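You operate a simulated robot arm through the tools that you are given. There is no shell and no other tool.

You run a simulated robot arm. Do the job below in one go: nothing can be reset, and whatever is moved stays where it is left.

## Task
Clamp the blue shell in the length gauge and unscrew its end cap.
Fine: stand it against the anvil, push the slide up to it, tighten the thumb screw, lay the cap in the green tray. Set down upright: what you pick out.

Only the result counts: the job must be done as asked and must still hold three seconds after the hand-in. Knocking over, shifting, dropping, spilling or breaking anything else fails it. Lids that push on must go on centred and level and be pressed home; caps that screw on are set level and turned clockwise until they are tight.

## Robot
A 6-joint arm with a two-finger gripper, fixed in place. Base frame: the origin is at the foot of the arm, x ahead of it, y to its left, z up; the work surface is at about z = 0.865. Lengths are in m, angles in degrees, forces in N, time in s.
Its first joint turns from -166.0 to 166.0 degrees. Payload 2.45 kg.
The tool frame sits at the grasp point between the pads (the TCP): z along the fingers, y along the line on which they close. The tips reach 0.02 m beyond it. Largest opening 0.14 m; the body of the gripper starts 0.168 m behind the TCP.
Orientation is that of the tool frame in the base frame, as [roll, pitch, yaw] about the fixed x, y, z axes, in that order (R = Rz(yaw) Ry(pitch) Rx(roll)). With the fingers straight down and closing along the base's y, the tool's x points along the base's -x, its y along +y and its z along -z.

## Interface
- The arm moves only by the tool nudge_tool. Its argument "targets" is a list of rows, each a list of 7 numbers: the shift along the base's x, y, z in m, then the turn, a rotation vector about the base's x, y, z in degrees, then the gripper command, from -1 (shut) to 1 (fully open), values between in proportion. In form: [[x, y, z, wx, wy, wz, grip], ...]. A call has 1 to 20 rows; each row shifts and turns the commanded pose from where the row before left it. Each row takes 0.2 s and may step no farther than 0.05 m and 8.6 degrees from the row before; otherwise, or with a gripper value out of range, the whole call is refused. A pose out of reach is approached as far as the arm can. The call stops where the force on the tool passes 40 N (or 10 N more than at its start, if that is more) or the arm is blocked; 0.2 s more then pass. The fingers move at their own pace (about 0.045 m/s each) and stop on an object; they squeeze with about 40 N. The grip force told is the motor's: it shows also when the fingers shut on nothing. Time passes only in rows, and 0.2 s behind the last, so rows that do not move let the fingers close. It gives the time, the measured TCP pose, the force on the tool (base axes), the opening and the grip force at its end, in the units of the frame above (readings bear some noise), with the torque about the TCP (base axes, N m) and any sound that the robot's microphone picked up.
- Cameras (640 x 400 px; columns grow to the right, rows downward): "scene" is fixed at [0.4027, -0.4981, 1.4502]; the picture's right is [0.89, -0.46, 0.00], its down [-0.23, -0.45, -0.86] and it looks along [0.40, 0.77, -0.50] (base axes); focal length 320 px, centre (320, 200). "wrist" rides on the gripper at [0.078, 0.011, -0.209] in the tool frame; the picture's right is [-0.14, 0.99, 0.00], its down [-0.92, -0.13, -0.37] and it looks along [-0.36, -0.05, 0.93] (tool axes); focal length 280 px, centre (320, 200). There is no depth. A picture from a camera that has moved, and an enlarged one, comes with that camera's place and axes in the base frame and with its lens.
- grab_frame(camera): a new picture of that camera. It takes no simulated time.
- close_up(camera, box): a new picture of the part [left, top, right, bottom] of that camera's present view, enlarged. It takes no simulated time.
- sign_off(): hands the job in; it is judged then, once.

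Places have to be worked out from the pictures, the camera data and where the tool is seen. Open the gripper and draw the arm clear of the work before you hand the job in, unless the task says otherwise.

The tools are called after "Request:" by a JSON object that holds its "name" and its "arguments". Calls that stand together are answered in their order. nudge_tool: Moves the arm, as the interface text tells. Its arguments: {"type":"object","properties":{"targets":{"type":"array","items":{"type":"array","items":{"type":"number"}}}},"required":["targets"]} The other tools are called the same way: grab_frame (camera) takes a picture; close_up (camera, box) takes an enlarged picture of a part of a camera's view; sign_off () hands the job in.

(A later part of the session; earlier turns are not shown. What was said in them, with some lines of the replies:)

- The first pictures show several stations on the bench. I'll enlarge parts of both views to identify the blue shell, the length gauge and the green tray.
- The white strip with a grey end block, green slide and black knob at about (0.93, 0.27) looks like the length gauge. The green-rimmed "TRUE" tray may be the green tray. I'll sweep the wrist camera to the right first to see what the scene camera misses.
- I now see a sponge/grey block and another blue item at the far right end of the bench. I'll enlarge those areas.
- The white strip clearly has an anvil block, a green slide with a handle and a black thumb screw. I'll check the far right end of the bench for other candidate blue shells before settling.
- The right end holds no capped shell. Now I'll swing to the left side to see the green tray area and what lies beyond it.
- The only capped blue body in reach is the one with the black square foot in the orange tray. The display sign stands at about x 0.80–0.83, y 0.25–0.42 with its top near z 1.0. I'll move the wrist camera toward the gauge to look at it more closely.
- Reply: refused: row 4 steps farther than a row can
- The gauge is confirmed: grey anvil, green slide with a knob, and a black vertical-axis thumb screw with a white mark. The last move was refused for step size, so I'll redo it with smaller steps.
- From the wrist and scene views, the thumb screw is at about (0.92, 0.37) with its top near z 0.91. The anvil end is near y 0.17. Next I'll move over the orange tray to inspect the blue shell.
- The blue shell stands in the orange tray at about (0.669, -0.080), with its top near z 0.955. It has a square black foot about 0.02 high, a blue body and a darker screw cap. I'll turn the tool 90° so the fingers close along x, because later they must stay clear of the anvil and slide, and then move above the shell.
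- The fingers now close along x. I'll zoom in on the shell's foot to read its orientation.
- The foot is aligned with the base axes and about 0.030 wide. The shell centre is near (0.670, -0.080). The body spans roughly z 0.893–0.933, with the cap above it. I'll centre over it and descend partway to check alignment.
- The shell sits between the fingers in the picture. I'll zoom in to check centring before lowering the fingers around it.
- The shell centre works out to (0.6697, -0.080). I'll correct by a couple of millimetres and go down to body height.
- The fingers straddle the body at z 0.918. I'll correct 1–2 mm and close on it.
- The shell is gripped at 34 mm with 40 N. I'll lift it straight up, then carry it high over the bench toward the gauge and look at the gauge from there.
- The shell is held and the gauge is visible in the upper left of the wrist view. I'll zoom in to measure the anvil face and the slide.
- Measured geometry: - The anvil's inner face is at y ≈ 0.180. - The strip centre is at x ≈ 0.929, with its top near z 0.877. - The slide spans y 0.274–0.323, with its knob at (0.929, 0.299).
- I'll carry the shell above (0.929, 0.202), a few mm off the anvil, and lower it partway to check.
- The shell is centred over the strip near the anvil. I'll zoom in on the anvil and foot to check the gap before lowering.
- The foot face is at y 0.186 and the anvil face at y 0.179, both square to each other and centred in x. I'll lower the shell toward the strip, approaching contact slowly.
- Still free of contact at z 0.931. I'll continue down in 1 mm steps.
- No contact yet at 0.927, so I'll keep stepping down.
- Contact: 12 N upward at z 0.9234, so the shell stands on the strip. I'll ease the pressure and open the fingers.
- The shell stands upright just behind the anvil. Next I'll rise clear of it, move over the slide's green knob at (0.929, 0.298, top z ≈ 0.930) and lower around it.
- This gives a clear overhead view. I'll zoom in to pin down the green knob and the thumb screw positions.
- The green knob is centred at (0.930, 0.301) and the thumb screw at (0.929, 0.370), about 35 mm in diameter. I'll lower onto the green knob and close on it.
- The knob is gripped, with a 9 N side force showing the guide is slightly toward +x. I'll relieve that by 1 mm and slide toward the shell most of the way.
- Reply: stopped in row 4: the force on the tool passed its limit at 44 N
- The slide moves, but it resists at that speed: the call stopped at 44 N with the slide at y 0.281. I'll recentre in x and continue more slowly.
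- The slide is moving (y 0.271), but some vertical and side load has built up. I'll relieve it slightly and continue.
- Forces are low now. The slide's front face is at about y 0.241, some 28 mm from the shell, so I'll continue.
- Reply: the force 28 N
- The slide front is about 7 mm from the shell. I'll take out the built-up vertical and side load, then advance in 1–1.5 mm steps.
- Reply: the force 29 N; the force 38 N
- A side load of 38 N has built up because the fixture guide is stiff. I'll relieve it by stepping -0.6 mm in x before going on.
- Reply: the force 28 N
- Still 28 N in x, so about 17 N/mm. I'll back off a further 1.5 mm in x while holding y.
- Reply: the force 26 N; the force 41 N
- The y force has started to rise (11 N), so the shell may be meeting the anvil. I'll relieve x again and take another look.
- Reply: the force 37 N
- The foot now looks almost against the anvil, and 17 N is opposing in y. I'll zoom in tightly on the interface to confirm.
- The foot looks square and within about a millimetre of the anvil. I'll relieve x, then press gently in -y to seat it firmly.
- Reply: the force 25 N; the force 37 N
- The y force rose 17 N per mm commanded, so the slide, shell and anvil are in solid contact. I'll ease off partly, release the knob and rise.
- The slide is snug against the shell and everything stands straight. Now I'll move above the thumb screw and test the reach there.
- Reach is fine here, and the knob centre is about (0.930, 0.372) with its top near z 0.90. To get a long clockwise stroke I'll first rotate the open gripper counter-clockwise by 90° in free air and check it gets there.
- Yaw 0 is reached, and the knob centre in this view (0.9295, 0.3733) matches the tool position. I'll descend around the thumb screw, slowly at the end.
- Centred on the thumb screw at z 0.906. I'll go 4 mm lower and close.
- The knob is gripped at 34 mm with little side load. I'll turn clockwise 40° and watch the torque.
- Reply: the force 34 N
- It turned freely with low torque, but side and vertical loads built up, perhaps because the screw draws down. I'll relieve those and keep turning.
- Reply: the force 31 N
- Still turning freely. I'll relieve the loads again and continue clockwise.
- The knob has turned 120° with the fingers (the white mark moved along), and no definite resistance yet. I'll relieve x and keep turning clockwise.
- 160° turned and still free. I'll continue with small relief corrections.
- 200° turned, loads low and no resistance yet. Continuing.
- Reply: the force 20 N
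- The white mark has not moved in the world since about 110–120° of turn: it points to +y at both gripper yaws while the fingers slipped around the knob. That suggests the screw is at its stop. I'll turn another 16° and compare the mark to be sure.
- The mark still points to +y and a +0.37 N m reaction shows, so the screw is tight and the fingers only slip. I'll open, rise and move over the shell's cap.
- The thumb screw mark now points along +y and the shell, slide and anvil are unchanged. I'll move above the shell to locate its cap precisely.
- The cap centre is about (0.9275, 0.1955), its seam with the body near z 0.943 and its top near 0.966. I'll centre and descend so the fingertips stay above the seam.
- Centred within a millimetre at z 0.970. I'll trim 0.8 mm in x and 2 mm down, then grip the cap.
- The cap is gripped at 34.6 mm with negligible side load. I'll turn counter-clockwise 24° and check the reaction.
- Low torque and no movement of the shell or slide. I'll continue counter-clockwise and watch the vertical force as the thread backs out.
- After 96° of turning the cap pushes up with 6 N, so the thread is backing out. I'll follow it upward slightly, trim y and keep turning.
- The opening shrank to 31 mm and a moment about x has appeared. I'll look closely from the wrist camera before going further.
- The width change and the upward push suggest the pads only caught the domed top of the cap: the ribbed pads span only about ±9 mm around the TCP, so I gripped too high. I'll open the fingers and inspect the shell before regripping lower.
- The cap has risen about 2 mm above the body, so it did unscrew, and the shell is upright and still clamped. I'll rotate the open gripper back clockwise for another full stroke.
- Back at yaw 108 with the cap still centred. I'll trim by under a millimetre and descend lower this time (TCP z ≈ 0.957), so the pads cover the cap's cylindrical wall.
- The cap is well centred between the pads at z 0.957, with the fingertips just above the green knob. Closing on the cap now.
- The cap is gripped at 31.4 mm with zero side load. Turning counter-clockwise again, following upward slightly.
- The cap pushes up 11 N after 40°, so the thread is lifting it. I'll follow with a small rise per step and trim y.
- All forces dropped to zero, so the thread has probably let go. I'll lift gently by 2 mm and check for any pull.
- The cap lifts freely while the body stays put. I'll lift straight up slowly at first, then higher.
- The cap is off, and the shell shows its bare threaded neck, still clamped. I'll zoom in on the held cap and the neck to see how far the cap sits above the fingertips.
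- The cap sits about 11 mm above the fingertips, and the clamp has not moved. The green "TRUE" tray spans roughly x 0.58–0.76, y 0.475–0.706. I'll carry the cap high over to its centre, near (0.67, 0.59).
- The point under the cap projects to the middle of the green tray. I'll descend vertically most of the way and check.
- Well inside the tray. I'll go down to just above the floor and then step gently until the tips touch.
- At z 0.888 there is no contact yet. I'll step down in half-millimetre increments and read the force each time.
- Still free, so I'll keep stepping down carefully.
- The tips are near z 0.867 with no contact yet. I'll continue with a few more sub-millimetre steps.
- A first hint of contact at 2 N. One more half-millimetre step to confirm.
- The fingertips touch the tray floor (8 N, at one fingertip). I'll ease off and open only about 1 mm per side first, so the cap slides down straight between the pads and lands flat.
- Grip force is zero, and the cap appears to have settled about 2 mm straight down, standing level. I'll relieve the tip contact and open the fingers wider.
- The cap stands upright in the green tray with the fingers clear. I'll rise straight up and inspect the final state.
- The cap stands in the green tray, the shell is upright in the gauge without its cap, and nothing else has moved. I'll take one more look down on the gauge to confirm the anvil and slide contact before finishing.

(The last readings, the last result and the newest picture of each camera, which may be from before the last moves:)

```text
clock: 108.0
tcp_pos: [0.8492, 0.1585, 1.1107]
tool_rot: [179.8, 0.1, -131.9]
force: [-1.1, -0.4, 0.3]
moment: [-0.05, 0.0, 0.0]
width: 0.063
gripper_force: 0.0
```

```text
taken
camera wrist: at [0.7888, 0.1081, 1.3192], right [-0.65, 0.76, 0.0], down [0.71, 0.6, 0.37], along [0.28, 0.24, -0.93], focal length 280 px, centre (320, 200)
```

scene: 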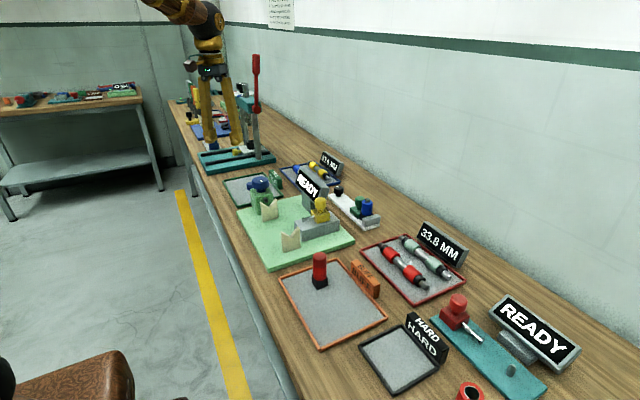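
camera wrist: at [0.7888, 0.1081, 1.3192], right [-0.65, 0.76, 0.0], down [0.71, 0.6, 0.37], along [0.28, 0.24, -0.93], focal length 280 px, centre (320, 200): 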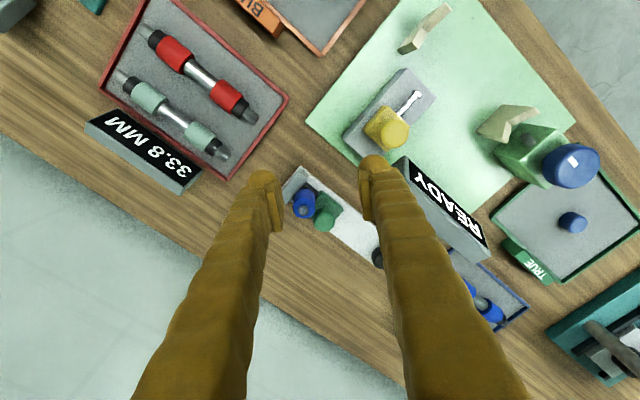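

The gauge is visible between the fingers, and the cap shows in the green tray on the right. Zooming in on the clamp.

Request:
{"name": "close_up", "arguments": {"camera": "wrist", "box": [275, 155, 375, 255]}}

Request:
{"name": "close_up", "arguments": {"camera": "wrist", "box": [280, 160, 350, 235]}}

Request:
{"name": "close_up", "arguments": {"camera": "wrist", "box": [480, 120, 640, 290]}}

```text
4.00 times, centred on (325, 205) of wrist
camera zoom: at [0.7888, 0.1081, 1.3192], right [-0.65, 0.76, 0.0], down [0.71, 0.6, 0.37], along [0.28, 0.24, -0.93], focal length 1122 px, centre (300, 180)
```

zoom: 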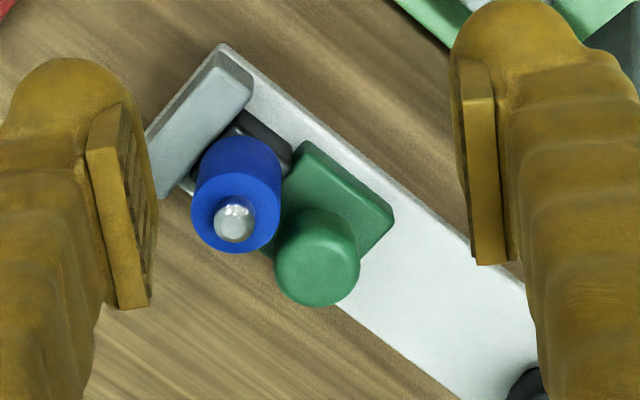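

```text
5.33 times, centred on (315, 198) of wrist
camera zoom: at [0.7888, 0.1081, 1.3192], right [-0.65, 0.76, 0.0], down [0.71, 0.6, 0.37], along [0.28, 0.24, -0.93], focal length 1495 px, centre (347, 213)
```

zoom: 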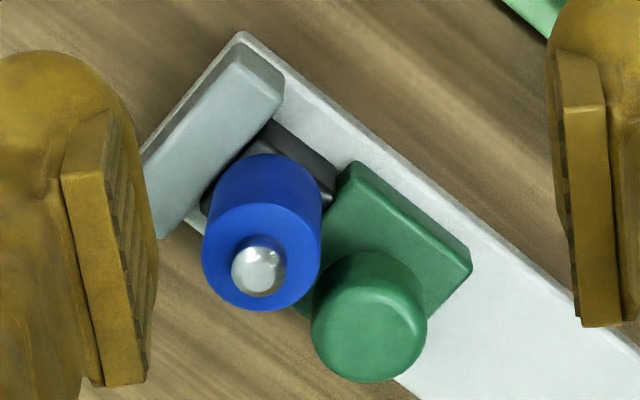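

```text
2.35 times, centred on (560, 205) of wrist
camera zoom: at [0.7888, 0.1081, 1.3192], right [-0.65, 0.76, 0.0], down [0.71, 0.6, 0.37], along [0.28, 0.24, -0.93], focal length 660 px, centre (-245, 188)
```

zoom: 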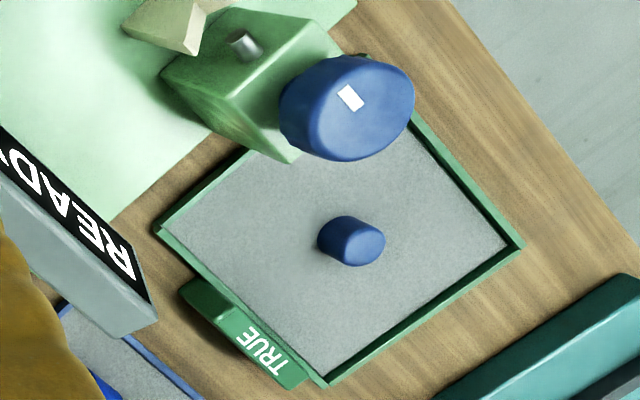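

The foot sits snug between the anvil and slide, and the cap stands upright in the green tray. I'll open the gripper and draw the arm well clear of the work.

Request:
{"name": "nudge_tool", "arguments": {"targets": [[-0.01, 0, 0.04, 0, 0, 0, 0.3], [-0.01, 0, 0.04, 0, 0, 0, 1], [-0.04, -0.01, 0.02, 0, 0, 0, 1], [-0.045, -0.01, 0.01, 0, 0, 0, 1], [-0.045, -0.01, 0, 0, 0, 0, 1], [-0.045, -0.01, 0, 0, 0, 0, 1], [0, 0, 0, 0, 0, 0, 1], [0, 0, 0, 0, 0, 0, 1]]}}

Request:
{"name": "grab_frame", "arguments": {"camera": "scene"}}

Request:
{"name": "close_up", "arguments": {"camera": "scene", "box": [320, 170, 400, 235]}}

```text
clock: 109.8
tcp_pos: [0.6531, 0.1184, 1.2216]
tool_rot: [179.8, 0.2, -131.8]
force: [-0.1, -0.8, -0.2]
moment: [0.04, -0.01, -0.04]
width: 0.1401
gripper_force: 0.0
```

```text
taken
```

scene: 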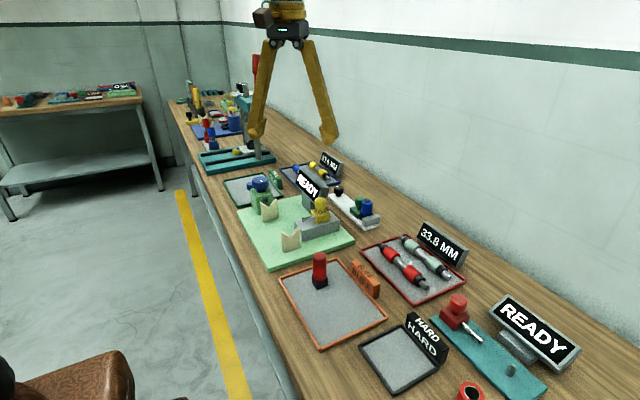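

```text
6.15 times, centred on (360, 202) of scene
camera zoom: at [0.4027, -0.4981, 1.4502], right [0.89, -0.46, 0.0], down [-0.23, -0.45, -0.86], along [0.4, 0.77, -0.5], focal length 1972 px, centre (74, 185)
```

zoom: 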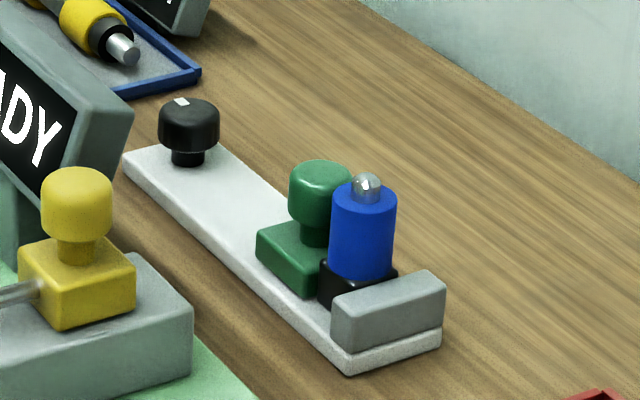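

The arm is clear with the gripper open. The shell is upright between anvil and slide, the thumb screw is tight, and the cap is in the green tray with everything else in place. Handing in the job.

Request:
{"name": "sign_off", "arguments": {}}

```text
The job is handed in.
```

The blue shell is clamped upright in the length gauge, and its end cap is unscrewed and standing upright in the green tray. I've handed the job in but haven't seen the verdict.

- **Clamping:** The shell's foot sits snug between the anvil and the slide. It stayed put while I unscrewed the cap.
- **Thumb screw:** It turned clockwise about 107° and then stopped. Its white mark stayed put while the fingers slipped around it against a resistance of about 0.37 N m, so I took that as tight. The gripper can't turn it any harder.
- **Cap:** My first grip was too high on the cap, so I regripped lower and finished unscrewing it. It settled the last couple of millimetres into the tray when the fingers opened, and stayed upright.
- **Everything else:** In the final pictures nothing else on the bench had moved. The gripper is open and the arm is clear of the work.
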